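You operate a simulated robot arm through the tools that you are given. There is no shell and no other tool.

Carry out the task below with a simulated robot arm. There is one attempt and no reset: what you move stays moved.

Task
Take the sanding block with the smallest size on its label from the top of the tile bench and put it on the shelf under the tile bench. Put the jug on the top of the tile bench away on the shelf under the tile bench. Press the down key three times. Take the plug from the top of the steel rack and put it on the green notebook. Put one of the short posts from the middle of the steel counter on top of the yellow canister. Put the stir stick from the top of the side table on the shelf under the glazing bench. Take the grey brush and put it on top of the steel pipe. Lift the grey apron peg open. The order is free. Set down upright: jug, plug, short post.

It is judged by the outcome, as a careful person would: the job done as asked, and still so three seconds after it is handed in. It fails if anything else is knocked over, pushed out of place, dropped, spilled or broken.

Robot
A 7-joint arm with a two-finger parallel gripper on a trunk, on a base that drives. Base frame: it is fixed to the floor where the robot stands at the start and does not move with it; the origin is under the middle of the robot, x ahead of it, y to its left, z up. Readings come in mm, degrees, newtons and seconds.
Its first joint turns from -166.0 to 166.0 degrees. Places, roughly: down key [2400, 3400, 1200]; grey apron peg [-3800, 100, 1600]; grey brush (3x3x14 cm) [-500, 1700, 900]; jug [2250, 2000, 750]; notebook [250, 6250, 750]; plug (5x5x9 cm) [3000, 4000, 1000]; sanding block [2250, 1750, 750]; shelf under the glazing bench [-500, 1700, 200]; shelf under the tile bench [1900, 1500, 200]; short post [-2750, 3750, 1000]; steel pipe (7x7x8 cm) [-3000, 2900, 800]; stir stick (25x5x2 cm) [-3800, 1800, 900]; yellow canister [-2500, 4250, 1000]. Payload 3.43 kg.
The tool frame sits at the grasp point between the pads (the TCP): z along the fingers, y along the line on which they close. The tips reach 30 mm beyond it. The gripper opens to 94 mm. The fingers are 28 mm wide and 10 mm thick; the gripper's body (50 by 96 mm) begins 55 mm behind the TCP.
Orientation is that of the tool frame in the base frame, as [roll, pitch, yaw] about the fixed x, y, z axes, in that order (R = Rz(yaw) Ry(pitch) Rx(roll)). With the fingers straight down and closing along the base's y, the tool's x points along the base's -x, its y along +y and its z along -z.

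Tools
- The arm moves only by the tool nudge_tool. Its argument "steps" is one flat list of numbers, 7 for each row, row after row: the shift along the base's x, y, z in mm, then the turn, a rotation vector about the base's x, y, z in degrees, then the gripper command, from -1 (shut) to 1 (fully open), values between in proportion. In form: [tx, ty, tz, rx, ry, rz, gripper, tx, ty, tz, rx, ry, rz, gripper, ...]. A call has 1 to 20 rows; each row is the pose to reach, as a shift and turn from the pose commanded when the call began. Rows are played at 5 a second. More than 50 mm and 8.6 degrees between two rows, or a gripper value outside its range, and nothing of the call is played. Where a pose cannot be reached the arm comes as near as it can. A force on the tool above 40 N (or 10 N above the force at the start of the call, whichever is more), or a blocked arm, ends the call early, and 0.2 s more pass. Each finger travels about 45 mm/s and halts on what it meets, pressing with about 32 N; the grip force reading is that of the motor and also rises with nothing between the fingers. The clock runs only during rows and for 0.2 s after the last one: add rows that repeat a pose to give the fingers time. The reply holds the time, the measured pose of the TCP, the force on the tool along the base axes, the opening and the grip force, in the units named above and with some noise, with the torque about the TCP (base axes, N m) and any sound that the robot's microphone picked up.
- Cameras (640 x 400 px; columns grow to the right, rows downward): "scene" is now at [29.2, 196.1, 1394.2]; the picture's right is [-0.23, -0.97, 0.00], its down [-0.51, 0.12, -0.85] and it looks along [0.83, -0.20, -0.53] (base axes); focal length 272 px, centre (320, 200). "wrist" rides on the gripper at [76, 14, -102] in the tool frame; the picture's right is [-0.18, 0.98, 0.00], its down [-0.75, -0.14, -0.64] and it looks along [-0.63, -0.12, 0.77] (tool axes); focal length 243 px, centre (320, 200). There is no depth. A picture from a camera that has moved, and an enlarged one, comes with that camera's place and axes in the base frame and with its lens. The place of the scene camera against the robot may be out by one fixed shift of up to 12 mm in any direction.
- capture(camera): a new picture of that camera. It takes no simulated time.
- base_move(legs): drives the robot by 1 to 6 legs, each [ahead, turn to the left] in mm and degrees, along the robot's own axes; the way and the turn of a leg run together, so that a leg with both is an arc; at most 1500 mm and 180 degrees a leg. The arm and the cameras ride along, it lands a little off, and it stops where it bumps. It gives what a move gives.
- turn_head(pan, tilt): turns the head with the scene camera to pan (to the left, within 120 degrees either way) and tilt (down, from -29 to 69), counted from straight ahead of the robot. It gives what a move gives.
- enlarge(camera, box): a new picture of the part [left, top, right, bottom] of that camera's present view, enlarged. It takes no simulated time.
- finish_job(): hands the job in; it is judged then, once.

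Places have to be worked out from the pictures, the camera data and where the tool is seen. Open the gripper and draw the arm clear of the work before you hand the job in, unless the task says otherwise.

The tools are called after "Call:" as a command line: name --argument value ..., lists and objects as JSON in quotes. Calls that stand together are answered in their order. nudge_tool: Moves the arm, as the interface text tells. Its arguments: {"type":"object","properties":{"steps":{"type":"array","items":{"type":"number"}}},"required":["steps"]} The other tools are called the same way: base_move (legs) drives the base; turn_head (pan, tilt) turns the head that bears the scene camera; capture (camera) takes a picture; enlarge (camera, box) takes an enlarged picture of a part of a camera's view; finish_job () hands the job in.

At the start:

```text
time_s: 0.0
position: [566.9, -190.5, 1075.7]
tool_rot: [-180.0, 0.0, -179.7]
contact_force: [0.1, 0.1, 0.7]
torque: [-0.01, 0.02, -0.01]
opening: 93.7
gripper_force: 0.0
robot x, y, heading: [-5.6, -9.0, 0.1]
head pan, tilt: [-13.3, 31.7]
```

scene: 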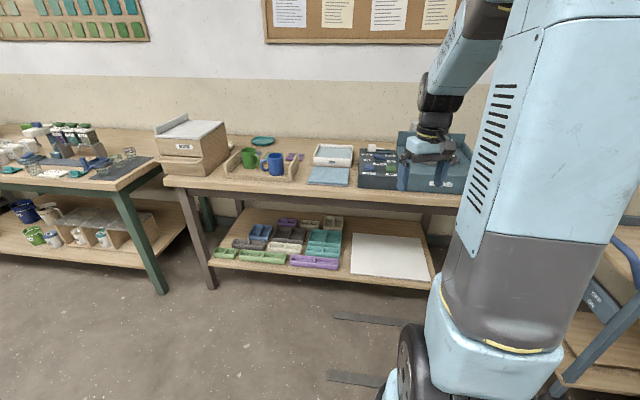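
wrist: 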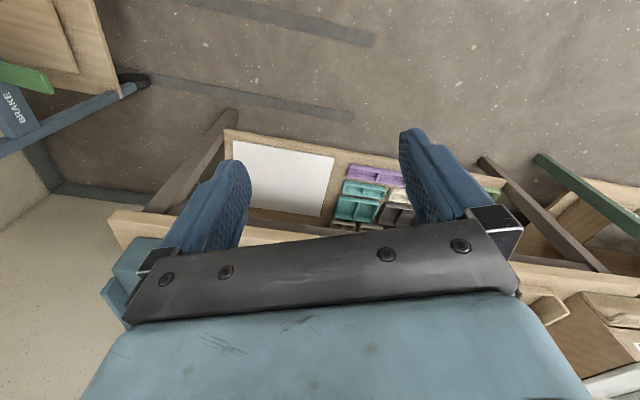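

The first picture shows a bench ahead and another to the left; I need an overview of the room. I turn the head to look left toward the tile bench.

Call:
turn_head --pan 45 --tilt 20

Call:
capture --camera "scene"

Call:
turn_head --pan 110 --tilt 20

Call:
capture --camera "scene"

Call:
turn_head --pan -110 --tilt 20

Call:
capture --camera "scene"

```text
time_s: 1.3
position: [566.9, -189.8, 1076.4]
tool_rot: [179.9, -0.1, -179.6]
contact_force: [0.2, -0.4, 0.4]
torque: [0.01, 0.03, -0.02]
opening: 94.2
gripper_force: 0.0
robot x, y, heading: [-6.5, -8.1, -0.1]
head pan, tilt: [45.0, 20.0]
```

```text
taken
camera scene: at [7.8, 282.5, 1412.9], right [0.71, -0.71, 0.0], down [-0.24, -0.24, -0.94], along [0.66, 0.66, -0.34], focal length 272 px, centre (320, 200)
```

scene: 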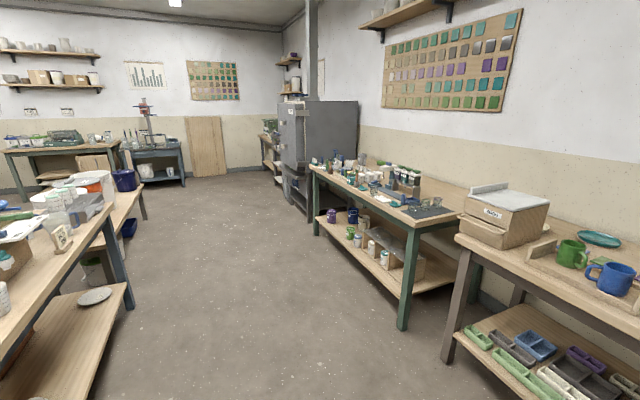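

```text
time_s: 2.6
position: [566.1, -189.6, 1076.5]
tool_rot: [180.0, 0.0, -179.6]
contact_force: [-0.4, -0.8, 1.3]
torque: [-0.01, 0.03, 0.0]
opening: 93.7
gripper_force: 0.0
robot x, y, heading: [-1.0, -11.4, 0.3]
head pan, tilt: [110.0, 20.0]
```

```text
taken
camera scene: at [-89.9, 304.3, 1413.0], right [0.94, 0.34, 0.0], down [0.12, -0.32, -0.94], along [-0.32, 0.88, -0.34], focal length 272 px, centre (320, 200)
```

scene: 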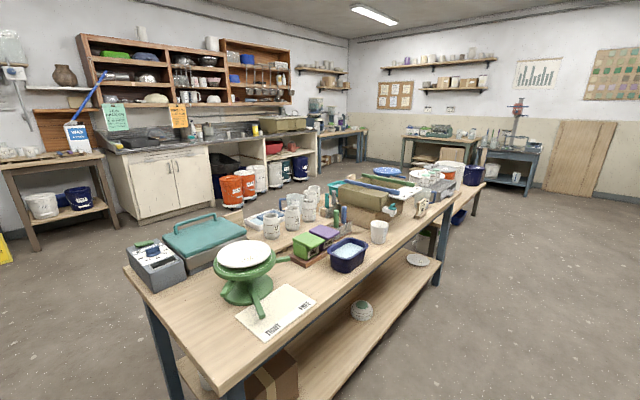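

```text
time_s: 5.8
position: [566.2, -189.9, 1077.0]
tool_rot: [179.9, -0.1, -179.6]
contact_force: [0.8, 0.9, -0.2]
torque: [0.02, 0.04, 0.02]
opening: 94.0
gripper_force: 0.0
robot x, y, heading: [-2.1, -18.2, 0.1]
head pan, tilt: [-110.0, 20.0]
```

```text
taken
camera scene: at [-90.0, 129.2, 1413.0], right [-0.94, 0.34, 0.0], down [0.12, 0.32, -0.94], along [-0.32, -0.88, -0.34], focal length 272 px, centre (320, 200)
```

scene: 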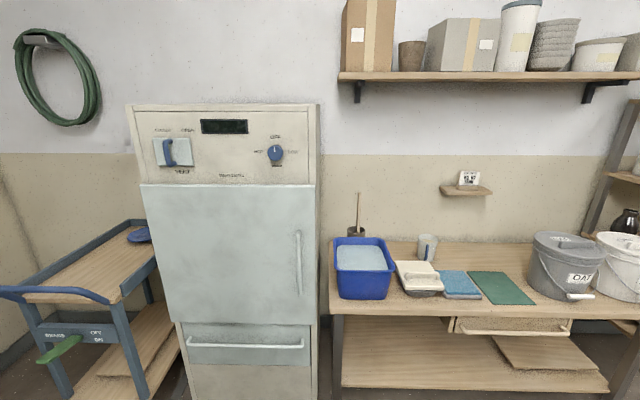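

The room is rotated roughly -20° against the base frame; the tile bench (green legs) has its front edge running from about (1390,890) to (1930,2330). I turn left and drive up the aisle toward it.

Call:
base_move --legs '[[0, 60], [1300, 0]]'

Call:
turn_head --pan -50 --tilt 25

Call:
capture --camera "scene"

```text
time_s: 9.3
position: [443.7, 393.6, 1077.0]
tool_rot: [180.0, 0.0, -120.3]
contact_force: [0.8, -0.8, -0.2]
torque: [0.01, 0.04, -0.05]
opening: 93.8
gripper_force: 0.0
robot x, y, heading: [54.3, -42.0, 60.7]
head pan, tilt: [-110.0, 20.0]
stopped in leg 1: the robot was blocked; the commanded pose is now the measured one
```

```text
time_s: 10.6
position: [443.7, 392.4, 1078.5]
tool_rot: [180.0, 0.0, -120.2]
contact_force: [0.3, -0.6, 0.7]
torque: [-0.01, 0.0, 0.0]
opening: 94.2
gripper_force: 0.1
robot x, y, heading: [56.1, -42.8, 60.9]
head pan, tilt: [-50.0, 25.0]
```

```text
taken
camera scene: at [-82.6, 33.9, 1404.9], right [0.18, -0.98, 0.0], down [-0.42, -0.08, -0.91], along [0.89, 0.17, -0.42], focal length 272 px, centre (320, 200)
```

scene: 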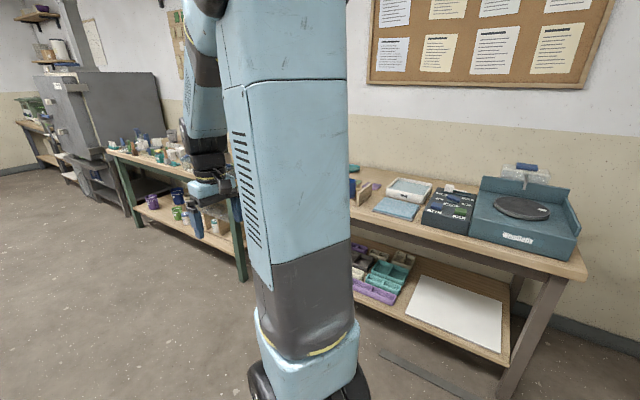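

The turn got done but the drive was blocked. I look around the base to see what is in the way.

Call:
turn_head --pan 0 --tilt 60

Call:
capture --camera "scene"

Call:
turn_head --pan 80 --tilt 60

Call:
capture --camera "scene"

Call:
turn_head --pan -80 --tilt 60

Call:
capture --camera "scene"

Call:
capture --camera "wrist"

```text
time_s: 11.7
position: [444.4, 394.4, 1077.8]
tool_rot: [180.0, -0.1, -120.3]
contact_force: [0.1, 0.2, -0.3]
torque: [-0.01, 0.0, 0.02]
opening: 93.8
gripper_force: 0.1
robot x, y, heading: [59.1, -40.8, 61.0]
head pan, tilt: [0.0, 60.0]
```

```text
taken
camera scene: at [-140.5, 75.0, 1354.8], right [0.87, -0.49, 0.0], down [-0.42, -0.75, -0.5], along [0.25, 0.44, -0.87], focal length 272 px, centre (320, 200)
```

scene: 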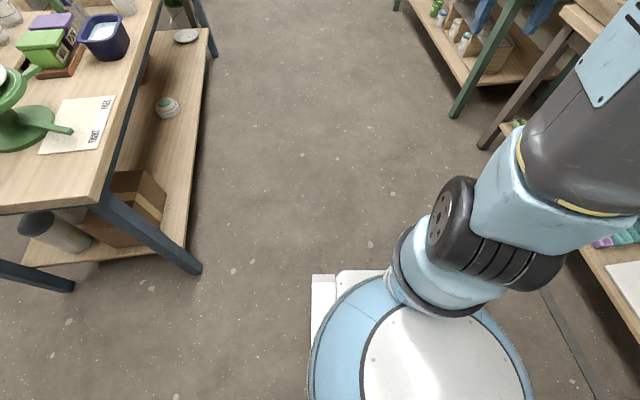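

```text
time_s: 13.3
position: [442.1, 395.1, 1077.8]
tool_rot: [179.9, 0.0, -120.4]
contact_force: [-0.9, 0.6, 0.5]
torque: [0.01, 0.02, 0.0]
opening: 93.8
gripper_force: 0.1
robot x, y, heading: [56.6, -37.1, 60.8]
head pan, tilt: [80.0, 60.0]
```

```text
taken
camera scene: at [-224.7, 59.1, 1354.8], right [0.63, 0.77, 0.0], down [0.67, -0.55, -0.5], along [-0.39, 0.32, -0.87], focal length 272 px, centre (320, 200)
```

scene: 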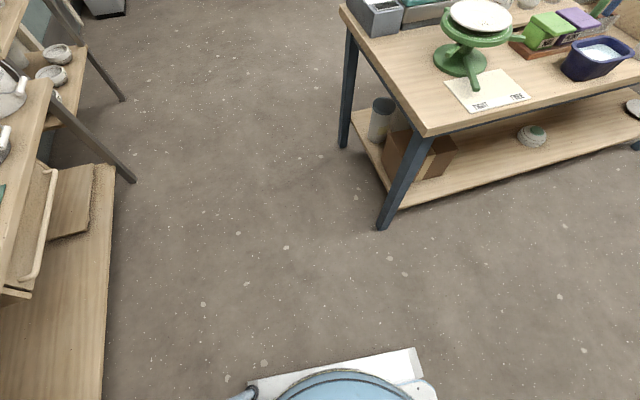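

```text
time_s: 15.7
position: [443.8, 394.6, 1078.0]
tool_rot: [-180.0, -0.1, -120.3]
contact_force: [0.4, -0.4, 0.3]
torque: [0.02, 0.0, -0.02]
opening: 94.0
gripper_force: 0.1
robot x, y, heading: [54.8, -37.4, 60.5]
head pan, tilt: [-80.0, 60.0]
```

```text
taken
camera scene: at [-110.3, -5.2, 1354.8], right [-0.33, -0.94, 0.0], down [-0.82, 0.29, -0.5], along [0.47, -0.17, -0.87], focal length 272 px, centre (320, 200)
```

scene: 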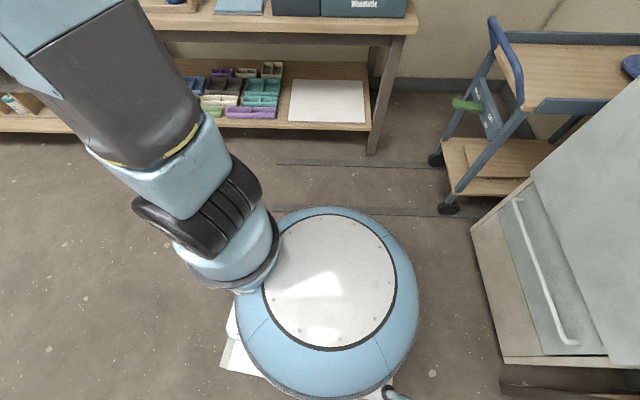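

```text
taken
camera wrist: at [392.1, 335.0, 1179.7], right [-0.76, 0.65, 0.0], down [0.5, 0.58, 0.64], along [0.42, 0.48, -0.77], focal length 243 px, centre (320, 200)
```

wrist: 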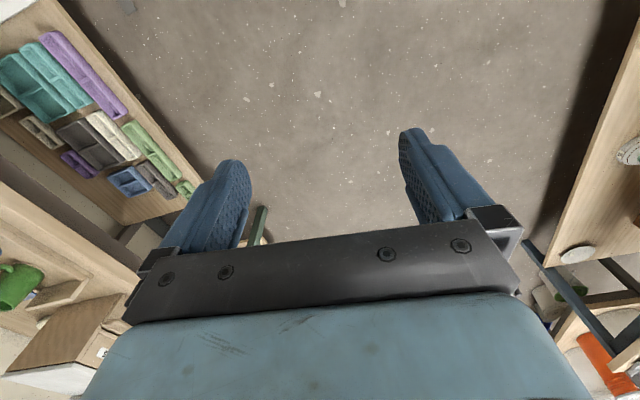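

Nothing visible stands in front of the base: the floor ahead is clear, and the bench legs are ~900 mm away. I try a short drive ahead.

Call:
base_move --legs '[[300, 0]]'

```text
time_s: 17.8
position: [589.4, 653.2, 1076.9]
tool_rot: [-180.0, 0.0, -120.3]
contact_force: [-0.1, 0.5, 0.4]
torque: [0.01, -0.01, 0.0]
opening: 93.8
gripper_force: 0.0
robot x, y, heading: [201.9, 221.9, 60.7]
head pan, tilt: [-80.0, 60.0]
```

That worked. I continue up the aisle and then look at the tile bench.

Call:
base_move --legs '[[1300, 0]]'

Call:
turn_head --pan -60 --tilt 30

Call:
capture --camera "scene"

Call:
turn_head --pan 0 --tilt 30

Call:
capture --camera "scene"

```text
time_s: 24.4
position: [1241.4, 1777.2, 1078.3]
tool_rot: [-180.0, 0.0, -121.1]
contact_force: [0.3, -0.8, -0.6]
torque: [-0.01, 0.0, -0.01]
opening: 93.9
gripper_force: 0.2
robot x, y, heading: [847.1, 1351.1, 59.9]
head pan, tilt: [-80.0, 60.0]
```

```text
time_s: 25.4
position: [1240.7, 1779.4, 1078.9]
tool_rot: [180.0, 0.0, -121.1]
contact_force: [-0.3, -0.7, 1.1]
torque: [0.04, 0.0, 0.0]
opening: 94.1
gripper_force: 0.1
robot x, y, heading: [848.8, 1351.9, 59.8]
head pan, tilt: [-60.0, 30.0]
```

```text
taken
camera scene: at [709.3, 1409.7, 1396.8], right [0.0, -1.0, 0.0], down [-0.5, 0.0, -0.87], along [0.87, 0.0, -0.5], focal length 272 px, centre (320, 200)
```

scene: 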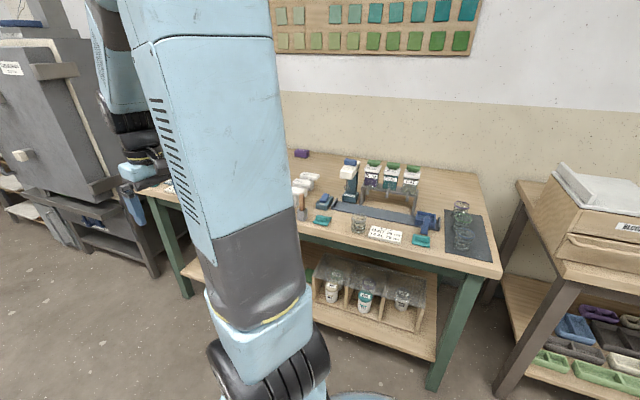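

```text
time_s: 26.7
position: [1241.8, 1780.1, 1079.1]
tool_rot: [-180.0, 0.1, -121.1]
contact_force: [-0.6, 0.3, -0.4]
torque: [-0.03, 0.0, 0.01]
opening: 94.0
gripper_force: 0.1
robot x, y, heading: [847.2, 1354.5, 60.1]
head pan, tilt: [0.0, 30.0]
```

```text
taken
camera scene: at [664.3, 1488.2, 1396.9], right [0.86, -0.5, 0.0], down [-0.25, -0.43, -0.87], along [0.44, 0.75, -0.5], focal length 272 px, centre (320, 200)
```

scene: 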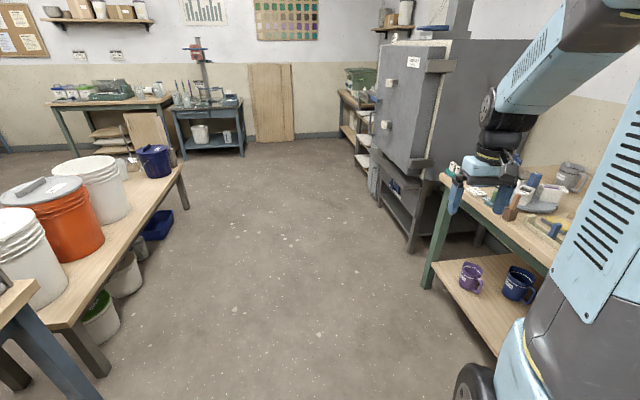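

The tile bench is to the right; the trunk blocks that side of the view. I drive further along the bench and then turn to face it squarely.

Call:
base_move --legs '[[0, 9], [850, 0], [0, -89]]'

Call:
turn_head --pan 0 --tilt 35

Call:
capture --camera "scene"

```text
time_s: 35.1
position: [1722.1, 2009.3, 1078.6]
tool_rot: [180.0, -0.2, 178.6]
contact_force: [-0.2, 0.1, 0.5]
torque: [-0.03, 0.08, 0.05]
opening: 94.1
gripper_force: 0.1
robot x, y, heading: [1155.0, 2207.6, -2.5]
head pan, tilt: [0.0, 30.0]
stopped in leg 3: the robot was blocked; the commanded pose is now the measured one
```

```text
time_s: 35.7
position: [1722.3, 2008.8, 1079.3]
tool_rot: [-180.0, -0.1, 178.5]
contact_force: [-0.1, 0.0, 0.7]
torque: [0.01, 0.02, 0.0]
opening: 94.3
gripper_force: 0.0
robot x, y, heading: [1154.9, 2210.8, -2.3]
head pan, tilt: [0.0, 35.0]
```

```text
taken
camera scene: at [1196.5, 2438.6, 1389.1], right [-0.04, -1.0, 0.0], down [-0.57, 0.02, -0.82], along [0.82, -0.04, -0.57], focal length 272 px, centre (320, 200)
```

scene: 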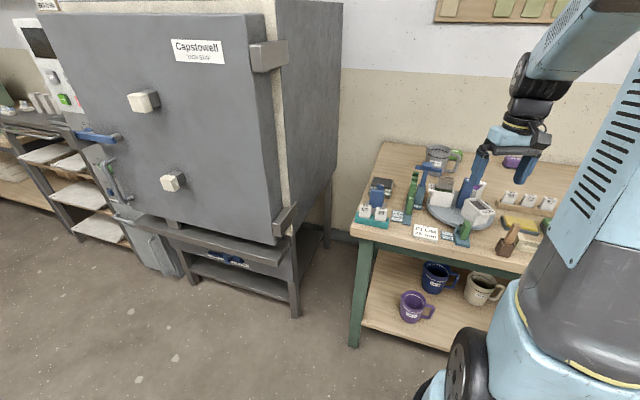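

The turn was stopped early at -2.5°. I look for what the base is touching.

Call:
turn_head --pan -100 --tilt 62

Call:
capture --camera "scene"

Call:
turn_head --pan -20 --tilt 65

Call:
capture --camera "scene"

Call:
turn_head --pan 115 --tilt 55

Call:
capture --camera "scene"

```text
time_s: 37.5
position: [1722.2, 2008.3, 1078.5]
tool_rot: [-180.0, -0.1, 178.5]
contact_force: [0.1, 0.1, -0.9]
torque: [0.01, 0.01, 0.03]
opening: 94.0
gripper_force: 0.0
robot x, y, heading: [1151.5, 2211.8, -2.6]
head pan, tilt: [-100.0, 62.0]
```

```text
taken
camera scene: at [1094.6, 2379.6, 1352.5], right [-0.98, 0.22, 0.0], down [0.19, 0.86, -0.47], along [-0.1, -0.46, -0.88], focal length 272 px, centre (320, 200)
```

scene: 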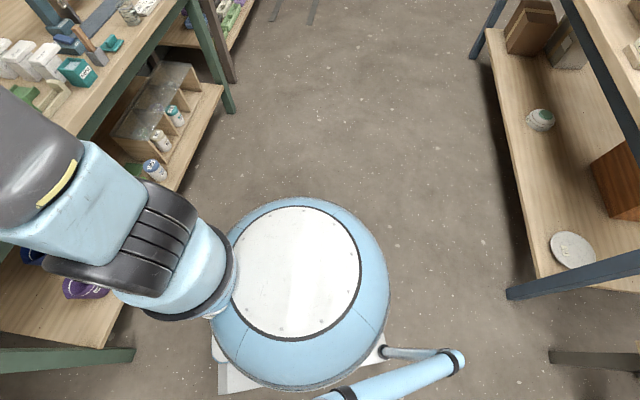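

```text
time_s: 39.0
position: [1721.6, 2008.8, 1078.3]
tool_rot: [-180.0, -0.2, 178.4]
contact_force: [0.6, 0.2, -0.7]
torque: [-0.03, 0.02, -0.03]
opening: 94.1
gripper_force: 0.0
robot x, y, heading: [1153.0, 2209.6, -2.4]
head pan, tilt: [-20.0, 65.0]
```

```text
taken
camera scene: at [1164.5, 2419.2, 1349.2], right [-0.38, -0.92, 0.0], down [-0.84, 0.35, -0.42], along [0.39, -0.16, -0.91], focal length 272 px, centre (320, 200)
```

scene: 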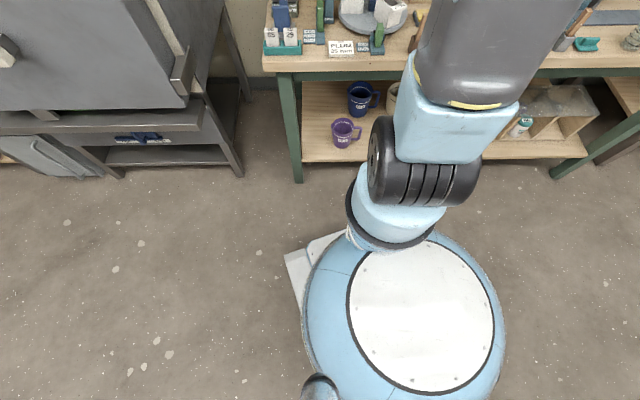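

```text
time_s: 41.2
position: [1723.3, 2008.0, 1079.3]
tool_rot: [180.0, -0.1, 178.5]
contact_force: [0.0, -0.2, 0.1]
torque: [0.0, 0.03, 0.01]
opening: 93.8
gripper_force: 0.0
robot x, y, heading: [1154.2, 2213.7, -2.7]
head pan, tilt: [115.0, 55.0]
```

```text
taken
camera scene: at [1080.9, 2509.0, 1360.9], right [0.92, 0.38, 0.0], down [0.31, -0.76, -0.57], along [-0.22, 0.53, -0.82], focal length 272 px, centre (320, 200)
```

scene: 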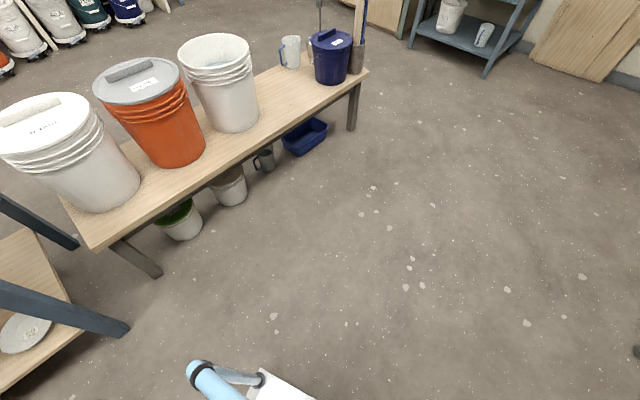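

Everything around the base looks clear, so I retry the remaining turn in a smaller step.

Call:
base_move --legs '[[0, -18]]'

Call:
turn_head --pan -5 --tilt 38

Call:
capture --camera "scene"

```text
time_s: 42.7
position: [1631.9, 1842.5, 1079.5]
tool_rot: [-180.0, -0.2, 160.5]
contact_force: [0.9, 0.0, -0.3]
torque: [0.02, -0.02, 0.01]
opening: 93.9
gripper_force: 0.0
robot x, y, heading: [1160.0, 2231.5, -20.4]
head pan, tilt: [115.0, 55.0]
```

```text
time_s: 44.7
position: [1632.7, 1842.7, 1080.1]
tool_rot: [-180.0, 0.0, 160.5]
contact_force: [0.0, 0.3, -0.9]
torque: [0.01, 0.02, 0.01]
opening: 94.0
gripper_force: 0.0
robot x, y, heading: [1159.2, 2229.4, -20.6]
head pan, tilt: [-5.0, 38.0]
```

```text
taken
camera scene: at [1270.0, 2427.7, 1384.5], right [-0.43, -0.9, 0.0], down [-0.56, 0.26, -0.79], along [0.71, -0.34, -0.62], focal length 272 px, centre (320, 200)
```

scene: 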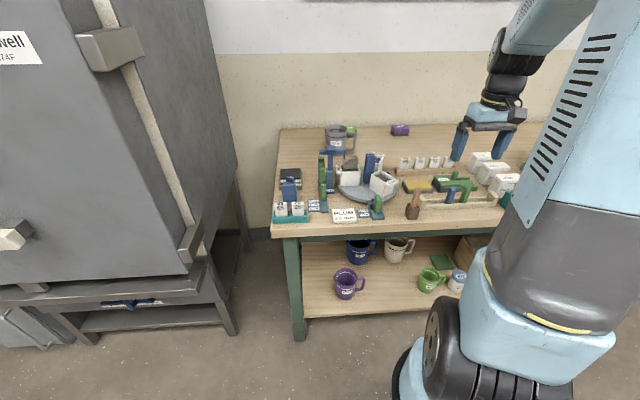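

Now the bench is faced squarely. I enlarge the bench top to identify the jug and sanding blocks.

Call:
enlarge --camera "scene" --box '[260, 110, 420, 230]'

Call:
enlarge --camera "scene" --box '[380, 110, 540, 230]'

Call:
enlarge --camera "scene" --box '[270, 230, 490, 330]'

```text
3.33 times, centred on (340, 170) of scene
camera zoom: at [1270.0, 2427.7, 1384.5], right [-0.43, -0.9, 0.0], down [-0.56, 0.26, -0.79], along [0.71, -0.34, -0.62], focal length 908 px, centre (253, 300)
```

zoom: 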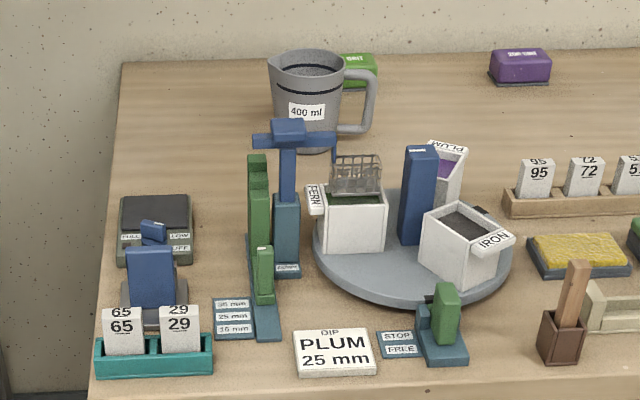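

```text
3.33 times, centred on (460, 170) of scene
camera zoom: at [1270.0, 2427.7, 1384.5], right [-0.43, -0.9, 0.0], down [-0.56, 0.26, -0.79], along [0.71, -0.34, -0.62], focal length 908 px, centre (-147, 300)
```

zoom: 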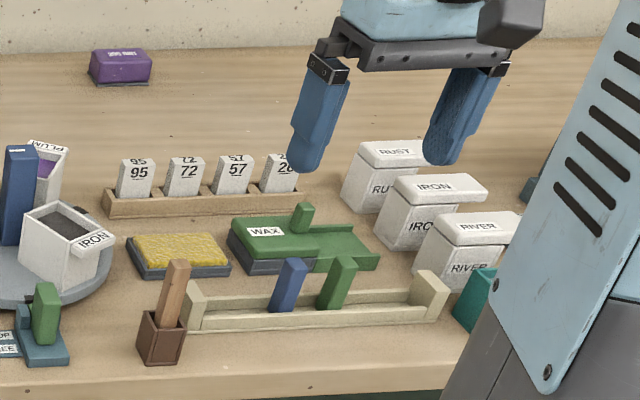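

```text
2.91 times, centred on (380, 280) of scene
camera zoom: at [1270.0, 2427.7, 1384.5], right [-0.43, -0.9, 0.0], down [-0.56, 0.26, -0.79], along [0.71, -0.34, -0.62], focal length 792 px, centre (146, -33)
```

zoom: 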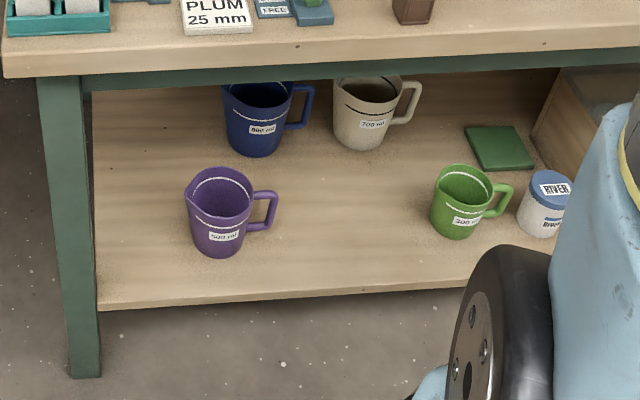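

The coloured blocks at the back look like sanding blocks. I zoom in to read their labels.

Call:
enlarge --camera "scene" --box '[320, 118, 360, 143]'

Call:
enlarge --camera "scene" --box '[380, 118, 420, 143]'

Call:
turn_head --pan -30 --tilt 25

Call:
capture --camera "scene"

```text
16.00 times, centred on (340, 130) of scene
camera zoom: at [1270.0, 2427.7, 1384.5], right [-0.43, -0.9, 0.0], down [-0.56, 0.26, -0.79], along [0.71, -0.34, -0.62], focal length 4356 px, centre (0, 1312)
```

zoom: 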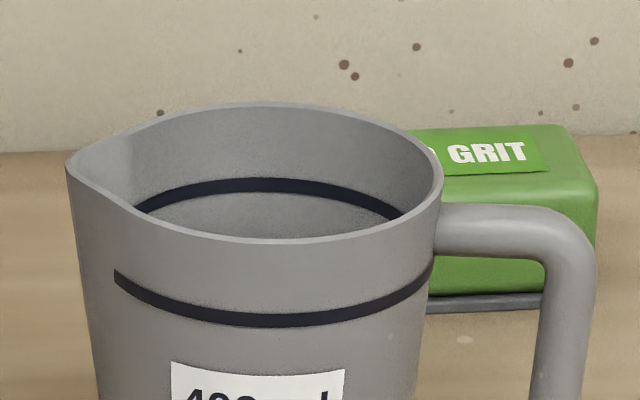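

```text
16.00 times, centred on (400, 130) of scene
camera zoom: at [1270.0, 2427.7, 1384.5], right [-0.43, -0.9, 0.0], down [-0.56, 0.26, -0.79], along [0.71, -0.34, -0.62], focal length 4356 px, centre (-960, 1312)
```

zoom: 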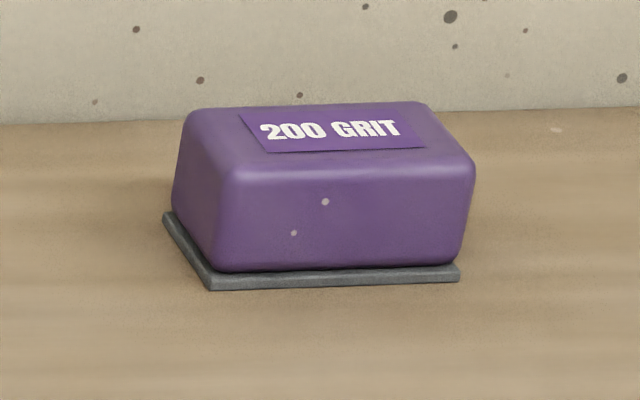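

```text
time_s: 45.6
position: [1632.5, 1842.8, 1079.0]
tool_rot: [180.0, 0.0, 160.5]
contact_force: [-1.1, -0.4, 0.3]
torque: [-0.01, 0.0, 0.01]
opening: 93.9
gripper_force: 0.1
robot x, y, heading: [1163.4, 2231.5, -20.6]
head pan, tilt: [-30.0, 25.0]
```

```text
taken
camera scene: at [1250.8, 2393.8, 1404.8], right [-0.77, -0.64, 0.0], down [-0.27, 0.33, -0.91], along [0.58, -0.7, -0.42], focal length 272 px, centre (320, 200)
```

scene: 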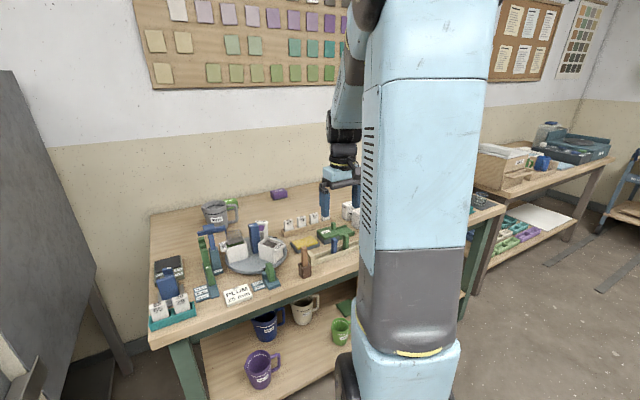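

There is a 200 GRIT purple block and a green block whose number is hidden behind the jug. I drive closer, then look with both cameras.

Call:
base_move --legs '[[220, 0]]'

Call:
turn_head --pan -15 --tilt 35

Call:
capture --camera "scene"

Call:
capture --camera "wrist"

```text
time_s: 47.3
position: [1841.2, 1764.2, 1079.8]
tool_rot: [180.0, -0.2, 160.5]
contact_force: [-0.5, 0.2, 0.4]
torque: [-0.01, 0.02, 0.05]
opening: 94.0
gripper_force: 0.2
robot x, y, heading: [1367.6, 2153.5, -20.6]
head pan, tilt: [-30.0, 25.0]
```

```text
time_s: 48.1
position: [1840.7, 1764.9, 1081.2]
tool_rot: [179.9, -0.1, 160.5]
contact_force: [-0.1, 0.6, 0.4]
torque: [0.0, 0.01, 0.01]
opening: 94.1
gripper_force: 0.1
robot x, y, heading: [1366.0, 2154.9, -20.5]
head pan, tilt: [-15.0, 35.0]
```

```text
taken
camera scene: at [1472.3, 2335.7, 1389.1], right [-0.58, -0.81, 0.0], down [-0.47, 0.33, -0.82], along [0.67, -0.48, -0.57], focal length 272 px, centre (320, 200)
```

scene: 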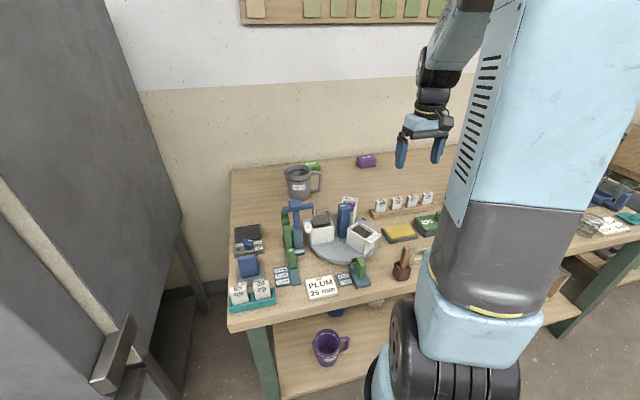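

```text
taken
camera wrist: at [1772.9, 1802.6, 1182.1], right [0.5, 0.87, 0.0], down [0.66, -0.38, 0.64], along [0.55, -0.32, -0.77], focal length 243 px, centre (320, 200)
```

wrist: 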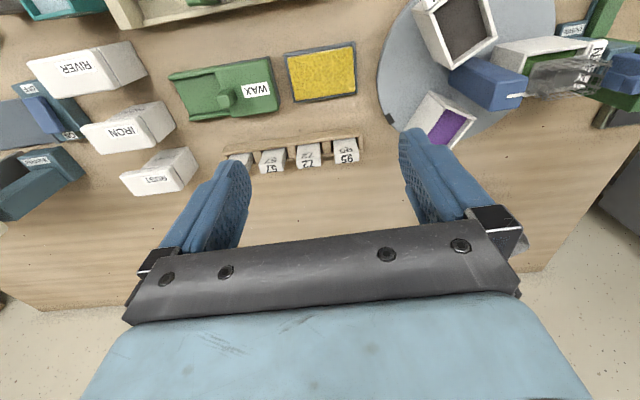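

The label of the green block is hidden behind the jug from the scene camera. I raise the arm and tilt the tool forward 40° so the wrist camera looks across the back of the bench.

Call:
nudge_tool --steps '[0, 0, 25, -2.94, -7.44, 0, 1, 0, 0, 50, -5.9, -14.9, 0, 1, 0, 0, 75, -8.8, -22.3, 0, 1, 0, 0, 100, -11.8, -29.8, 0, 1, 0, 0, 110, -14.7, -37.2, 0, 1, 0, 0, 110, -14.7, -37.2, 0, 1]'

Call:
capture --camera "wrist"

Call:
capture --camera "scene"

```text
time_s: 49.5
position: [1840.7, 1765.7, 1190.7]
tool_rot: [-178.2, 40.0, 161.2]
contact_force: [-0.6, 0.1, -0.3]
torque: [-0.04, 0.02, -0.03]
opening: 94.3
gripper_force: 0.0
robot x, y, heading: [1365.6, 2153.4, -20.5]
head pan, tilt: [-15.0, 35.0]
```

```text
taken
camera wrist: at [1727.9, 1820.1, 1218.6], right [0.47, 0.88, 0.1], down [0.11, -0.17, 0.98], along [0.88, -0.45, -0.18], focal length 243 px, centre (320, 200)
```

wrist: 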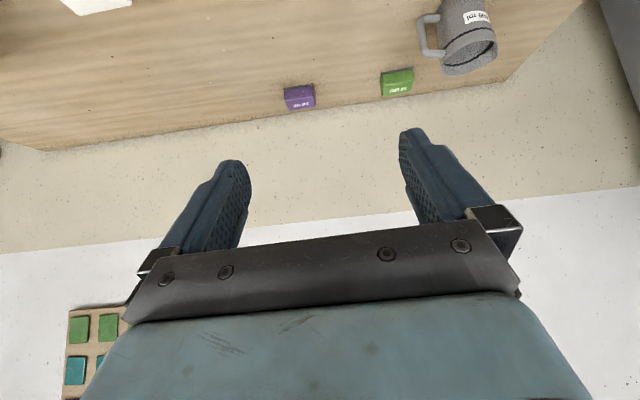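

```text
taken
camera scene: at [1472.1, 2335.8, 1389.1], right [-0.58, -0.81, 0.0], down [-0.47, 0.33, -0.82], along [0.67, -0.48, -0.57], focal length 272 px, centre (320, 200)
```

scene: 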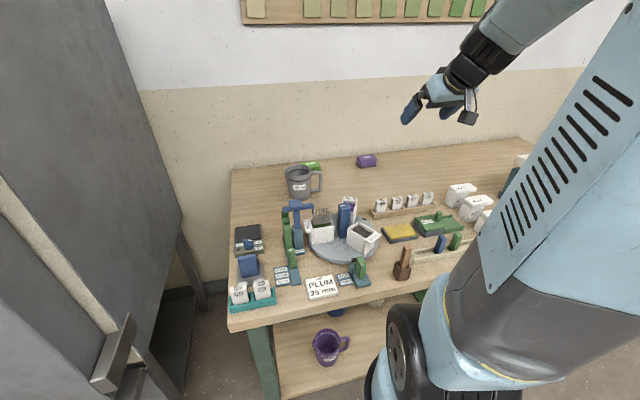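

Now the wrist camera sees both sanding blocks and the jug. I enlarge the blocks to read their labels.

Call:
enlarge --camera "wrist" --box '[370, 60, 430, 100]'

Call:
enlarge --camera "wrist" --box '[240, 0, 520, 140]'

Call:
enlarge --camera "scene" --box '[260, 130, 420, 230]'

```text
10.00 times, centred on (400, 80) of wrist
camera zoom: at [1727.9, 1820.1, 1218.6], right [0.47, 0.88, 0.1], down [0.11, -0.17, 0.98], along [0.88, -0.45, -0.18], focal length 2426 px, centre (-480, 1400)
```

zoom: 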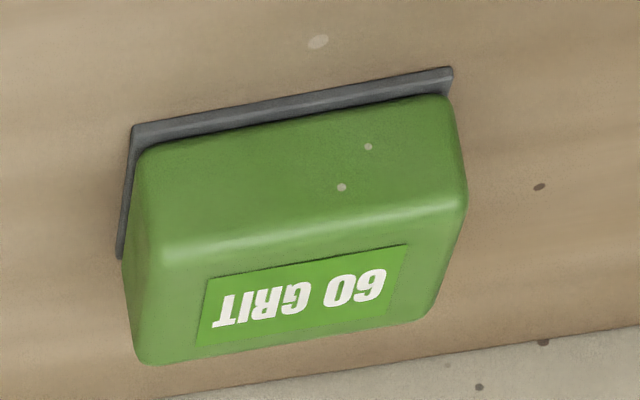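

```text
2.29 times, centred on (380, 70) of wrist
camera zoom: at [1727.9, 1820.1, 1218.6], right [0.47, 0.88, 0.1], down [0.11, -0.17, 0.98], along [0.88, -0.45, -0.18], focal length 555 px, centre (183, 497)
```

zoom: 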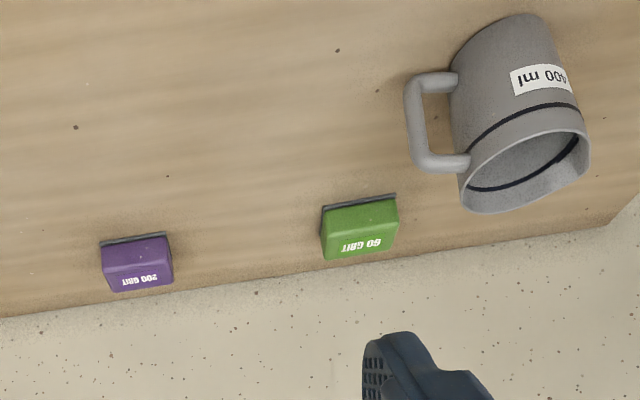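

```text
4.00 times, centred on (340, 180) of scene
camera zoom: at [1472.1, 2335.8, 1389.1], right [-0.58, -0.81, 0.0], down [-0.47, 0.33, -0.82], along [0.67, -0.48, -0.57], focal length 1089 px, centre (240, 280)
```

zoom: 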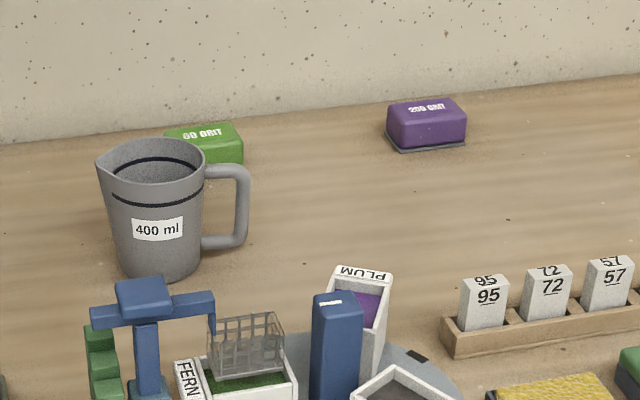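

The green block reads 60 GRIT, the purple one 200 GRIT, so the green one is the target. The jug stands in front of it with its handle to the right and slightly forward; I plan to grip the handle with the tool tilted about 45°. I move the tool into line with the handle, still well above, to take a stereo view.

Call:
nudge_tool --steps '[26, 31, -20, -0.5, -0.7, -2.7, 0.5, 52, 62, -40, -1, -1.4, -5.4, 0, 78, 93, -60, -1.5, -2.1, -8, -0.3, 105, 124, -80, -2, -2.8, -10.7, -0.3, 131, 155, -100, -2.5, -3.4, -13.4, -0.3, 157, 185, -123, -2.9, -4.1, -16, -0.3, 157, 185, -123, -2.9, -4.1, -16, -0.3]'

Call:
capture --camera "wrist"

Call:
capture --camera "scene"

```text
time_s: 51.1
position: [2001.7, 1961.8, 1067.5]
tool_rot: [-177.3, 44.7, 147.4]
contact_force: [-0.3, -7.0, 0.5]
torque: [0.39, -0.08, 0.37]
opening: 33.0
gripper_force: 0.0
robot x, y, heading: [1366.9, 2152.3, -20.2]
head pan, tilt: [-15.0, 35.0]
```

```text
taken
camera wrist: at [1905.0, 2045.5, 1083.8], right [0.67, 0.74, 0.1], down [0.01, -0.13, 0.99], along [0.74, -0.66, -0.09], focal length 243 px, centre (320, 200)
```

wrist: 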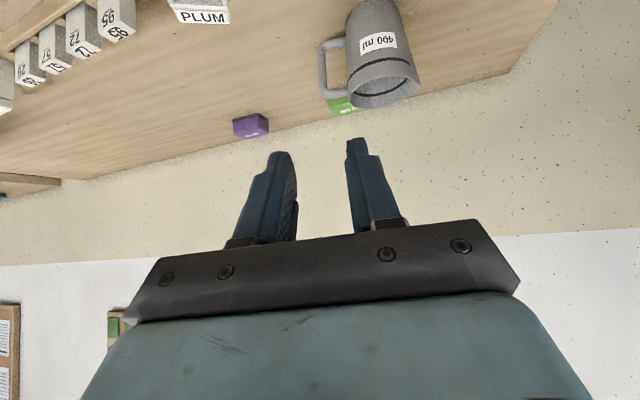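

```text
taken
camera scene: at [1472.8, 2335.7, 1389.0], right [-0.58, -0.81, 0.0], down [-0.47, 0.33, -0.82], along [0.67, -0.48, -0.57], focal length 272 px, centre (320, 200)
```

scene: 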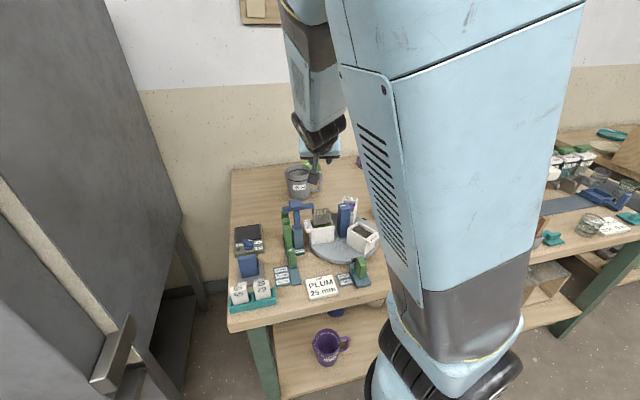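

The reading shows a 7 N sideways force; I hold still one row to see whether that is a contact or a transient.

Call:
nudge_tool --steps '[0, 0, 0, 0, 0, 0, -0.3]'

Call:
enlarge --camera "scene" --box '[260, 100, 420, 230]'

```text
time_s: 51.5
position: [1997.5, 1949.6, 1066.3]
tool_rot: [-177.2, 44.8, 145.9]
contact_force: [0.6, -0.4, 0.1]
torque: [0.03, 0.02, 0.01]
opening: 32.8
gripper_force: 0.0
robot x, y, heading: [1369.1, 2153.3, -20.3]
head pan, tilt: [-15.0, 35.0]
```

```text
3.08 times, centred on (340, 165) of scene
camera zoom: at [1472.2, 2335.9, 1389.1], right [-0.58, -0.81, 0.0], down [-0.47, 0.33, -0.82], along [0.67, -0.48, -0.57], focal length 838 px, centre (258, 308)
```

zoom: 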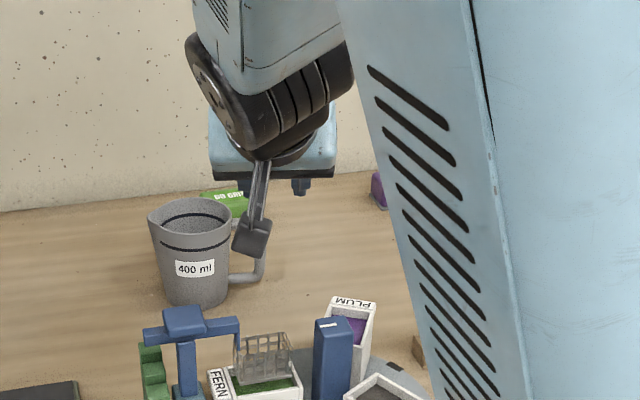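

It was only a transient. I take a fresh enlarged wrist view of the handle and jug from this pose for triangulation.

Call:
enlarge --camera "wrist" --box '[280, 0, 460, 112]'

Call:
enlarge --camera "wrist" --box '[200, 90, 300, 152]'

```text
3.56 times, centred on (370, 56) of wrist
camera zoom: at [1902.8, 2034.9, 1084.1], right [0.69, 0.72, 0.1], down [0.0, -0.13, 0.99], along [0.73, -0.68, -0.09], focal length 863 px, centre (142, 712)
```

zoom: 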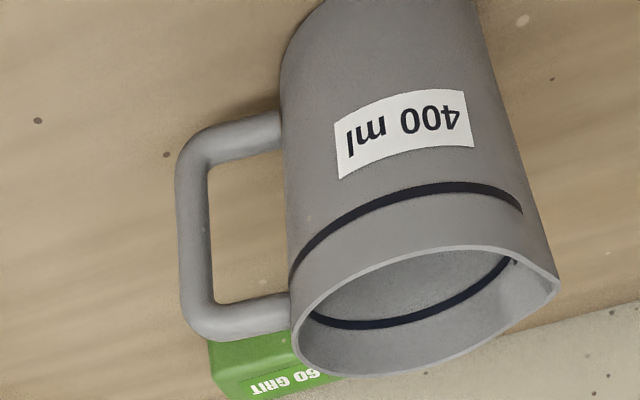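

```text
6.40 times, centred on (250, 121) of wrist
camera zoom: at [1902.8, 2034.9, 1084.1], right [0.69, 0.72, 0.1], down [0.0, -0.13, 0.99], along [0.73, -0.68, -0.09], focal length 1553 px, centre (768, 706)
```

zoom: 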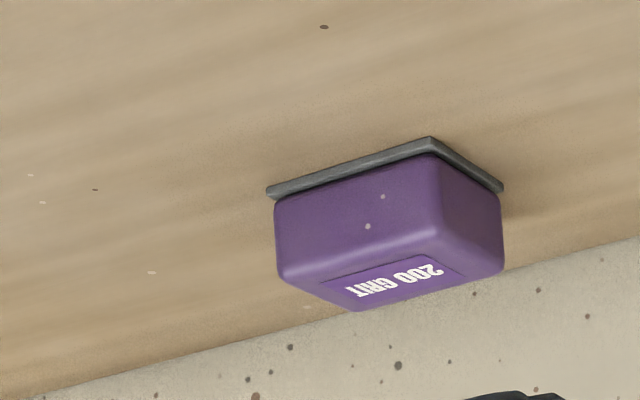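

Stereo from two wrist views gives: bench top z≈800, jug axis ≈(2218,1898), handle bar vertical at ≈(2176,1838) from z 828 to 898. I advance to 100 mm before the handle along the tool axis, opening reduced to ~28 mm.

Call:
nudge_tool --steps '[30, -17, -33, 0, 0, 0, -0.4, 61, -34, -66, 0, 0, 0, -0.4, 92, -51, -99, 0, 0, 0, -0.4, 122.5, -68, -132.4, 0, 0, 0, -0.4, 122.5, -68, -132.4, 0, 0, 0, -0.4]'

Call:
capture --camera "wrist"

Call:
enlarge --camera "scene" --box '[260, 130, 400, 218]'

```text
time_s: 52.7
position: [2121.0, 1882.0, 933.6]
tool_rot: [-177.3, 44.8, 145.6]
contact_force: [-0.3, -0.7, 0.2]
torque: [0.05, -0.01, 0.05]
opening: 28.0
gripper_force: 0.0
robot x, y, heading: [1366.7, 2152.4, -20.5]
head pan, tilt: [-15.0, 35.0]
```

```text
taken
camera wrist: at [2026.6, 1967.6, 951.5], right [0.69, 0.72, 0.1], down [0.0, -0.13, 0.99], along [0.73, -0.68, -0.09], focal length 243 px, centre (320, 200)
```

wrist: 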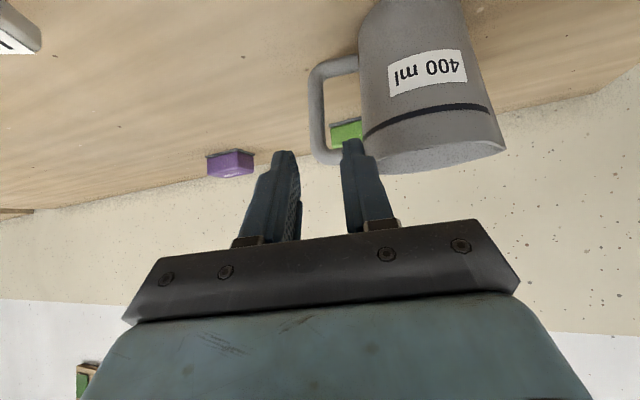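

```text
4.55 times, centred on (330, 174) of scene
camera zoom: at [1472.3, 2335.3, 1389.1], right [-0.58, -0.81, 0.0], down [-0.47, 0.33, -0.82], along [0.67, -0.48, -0.57], focal length 1238 px, centre (274, 318)
```

zoom: 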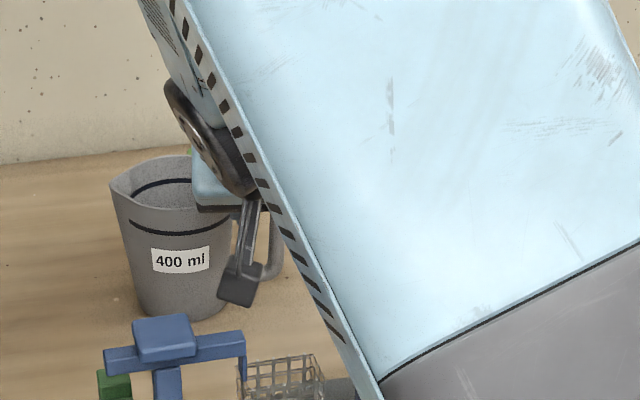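

The handle bar lies right on the line of the tool axis. I advance 100 mm along it so the fingers straddle the bar.

Call:
nudge_tool --steps '[13.5, -11.5, -18, 0, 0, 0, -0.4, 27, -23, -36, 0, 0, 0, -0.4, 40, -34, -53, 0, 0, 0, -0.4, 53.5, -45.5, -70.5, 0, 0, 0, -0.4, 53.5, -45.5, -70.5, 0, 0, 0, -0.4]'

Call:
capture --camera "wrist"

```text
time_s: 53.9
position: [2173.7, 1837.4, 863.3]
tool_rot: [-177.2, 45.0, 145.9]
contact_force: [-2.4, -0.9, 6.2]
torque: [0.38, -0.18, 0.16]
opening: 28.1
gripper_force: 0.2
robot x, y, heading: [1370.5, 2150.5, -20.5]
head pan, tilt: [-15.0, 35.0]
```

```text
taken
camera wrist: at [2079.5, 1921.9, 881.6], right [0.69, 0.72, 0.1], down [0.0, -0.13, 0.99], along [0.73, -0.68, -0.09], focal length 243 px, centre (320, 200)
```

wrist: 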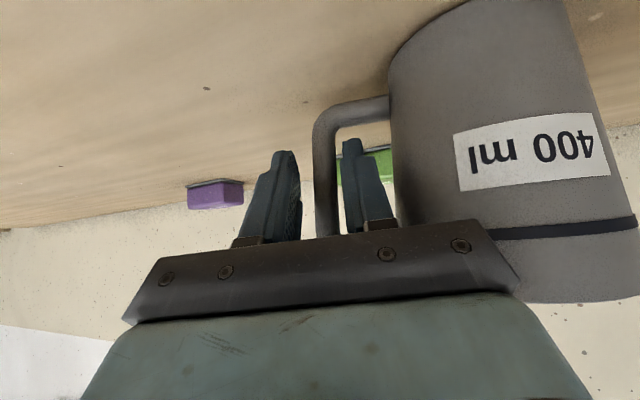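

The palm is touching the jug's rim slightly (6 N). I back off about 12 mm along the tool axis and then close on the handle bar.

Call:
nudge_tool --steps '[-6.7, 5.2, 8.5, 0, 0, 0, -0.4, -6.7, 5.2, 8.5, 0, 0, 0, -0.4]'

Call:
nudge_tool --steps '[0, 0, 0, 0, 0, 0, -1, 0, 0, 0, 0, 0, 0, -1, 0, 0, 0, 0, 0, 0, -1]'

Call:
capture --camera "wrist"

```text
time_s: 54.5
position: [2167.1, 1840.9, 871.4]
tool_rot: [-177.3, 44.9, 145.9]
contact_force: [-0.4, 0.3, -0.5]
torque: [0.0, 0.01, -0.02]
opening: 27.9
gripper_force: 0.0
robot x, y, heading: [1370.8, 2152.5, -20.1]
head pan, tilt: [-15.0, 35.0]
```

```text
time_s: 55.3
position: [2167.8, 1841.3, 872.9]
tool_rot: [-177.3, 44.9, 145.8]
contact_force: [1.1, 2.5, 6.4]
torque: [0.74, -0.6, 0.05]
opening: 14.8
gripper_force: 32.0
robot x, y, heading: [1368.8, 2153.3, -20.6]
head pan, tilt: [-15.0, 35.0]
```

```text
taken
camera wrist: at [2073.0, 1927.4, 890.2], right [0.69, 0.72, 0.1], down [0.0, -0.13, 0.99], along [0.73, -0.68, -0.09], focal length 243 px, centre (320, 200)
```

wrist: 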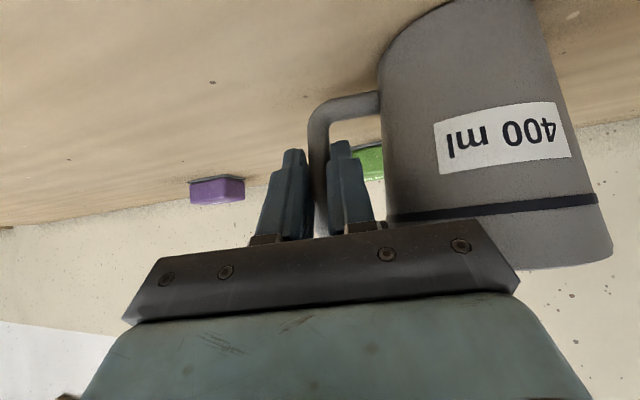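

The bar is held (14.8 mm, 32 N). I lift gently and check that the jug hangs upright.

Call:
nudge_tool --steps '[0, 0, 8, 0, 0, 0, -1, 0, 0, 20, 0, 0, 0, -1, 0, 0, 40, 0, 0, 0, -1, 0, 0, 60, 0, 0, 0, -1, 0, 0, 60, 0, 0, 0, -1]'

Call:
capture --camera "wrist"

Call:
enlarge --camera "scene" --box '[240, 110, 400, 210]'

```text
time_s: 56.5
position: [2166.4, 1841.6, 933.4]
tool_rot: [-177.2, 44.8, 145.8]
contact_force: [0.2, 0.8, -0.9]
torque: [-0.03, 0.05, -0.02]
opening: 12.5
gripper_force: 31.5
robot x, y, heading: [1371.7, 2154.6, -20.7]
head pan, tilt: [-15.0, 35.0]
```

```text
taken
camera wrist: at [2072.8, 1926.5, 950.3], right [0.69, 0.72, 0.1], down [0.0, -0.13, 0.99], along [0.73, -0.68, -0.09], focal length 243 px, centre (320, 200)
```

wrist: 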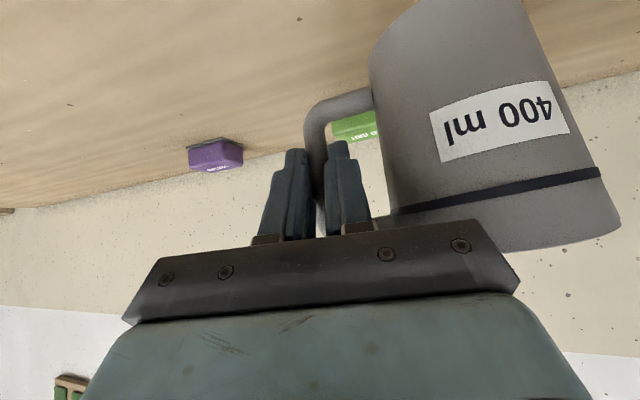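

```text
4.00 times, centred on (320, 160) of scene
camera zoom: at [1472.6, 2335.7, 1389.1], right [-0.58, -0.81, 0.0], down [-0.47, 0.33, -0.82], along [0.67, -0.48, -0.57], focal length 1089 px, centre (320, 360)
```

zoom: 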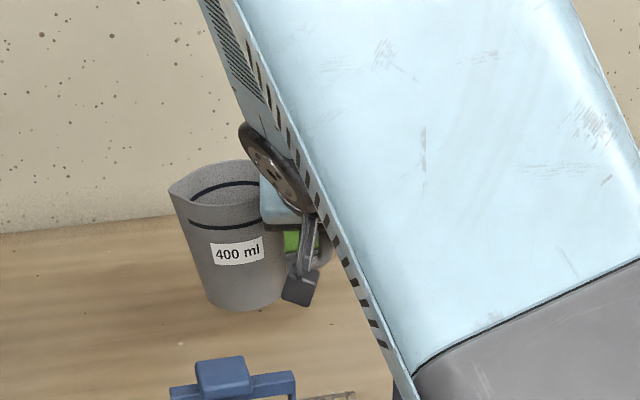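

The jug is lifted, leaning a little toward its body side as expected. I raise it well above the other bench items, then back the base away from the bench.

Call:
nudge_tool --steps '[0, 0, 30, 0, 0, 0, -1, 0, 0, 65, 0, 0, 0, -1, 0, 0, 105, 0, 0, 0, -1, 0, 0, 145, 0, 0, 0, -1, 0, 0, 165, 0, 0, 0, -1, 0, 0, 165, 0, 0, 0, -1]'

Call:
enlarge --camera "scene" --box '[200, 50, 440, 200]'

```text
time_s: 57.9
position: [2167.0, 1841.8, 1097.3]
tool_rot: [-177.2, 44.8, 145.8]
contact_force: [-0.4, 0.2, -0.4]
torque: [-0.04, 0.05, 0.03]
opening: 13.0
gripper_force: 32.1
robot x, y, heading: [1365.0, 2154.1, -20.6]
head pan, tilt: [-15.0, 35.0]
```

```text
2.67 times, centred on (320, 125) of scene
camera zoom: at [1472.5, 2335.7, 1389.1], right [-0.58, -0.81, 0.0], down [-0.47, 0.33, -0.82], along [0.67, -0.48, -0.57], focal length 726 px, centre (320, 400)
```

zoom: 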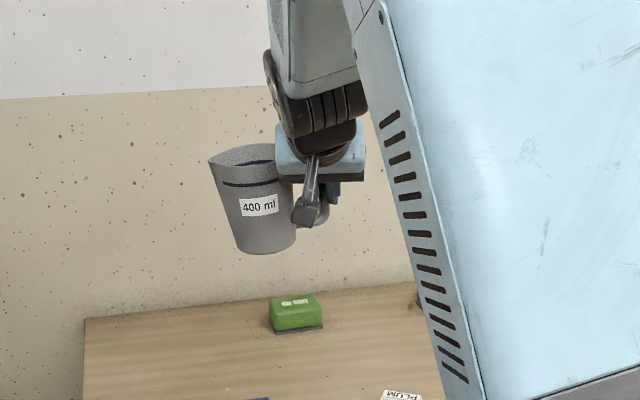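

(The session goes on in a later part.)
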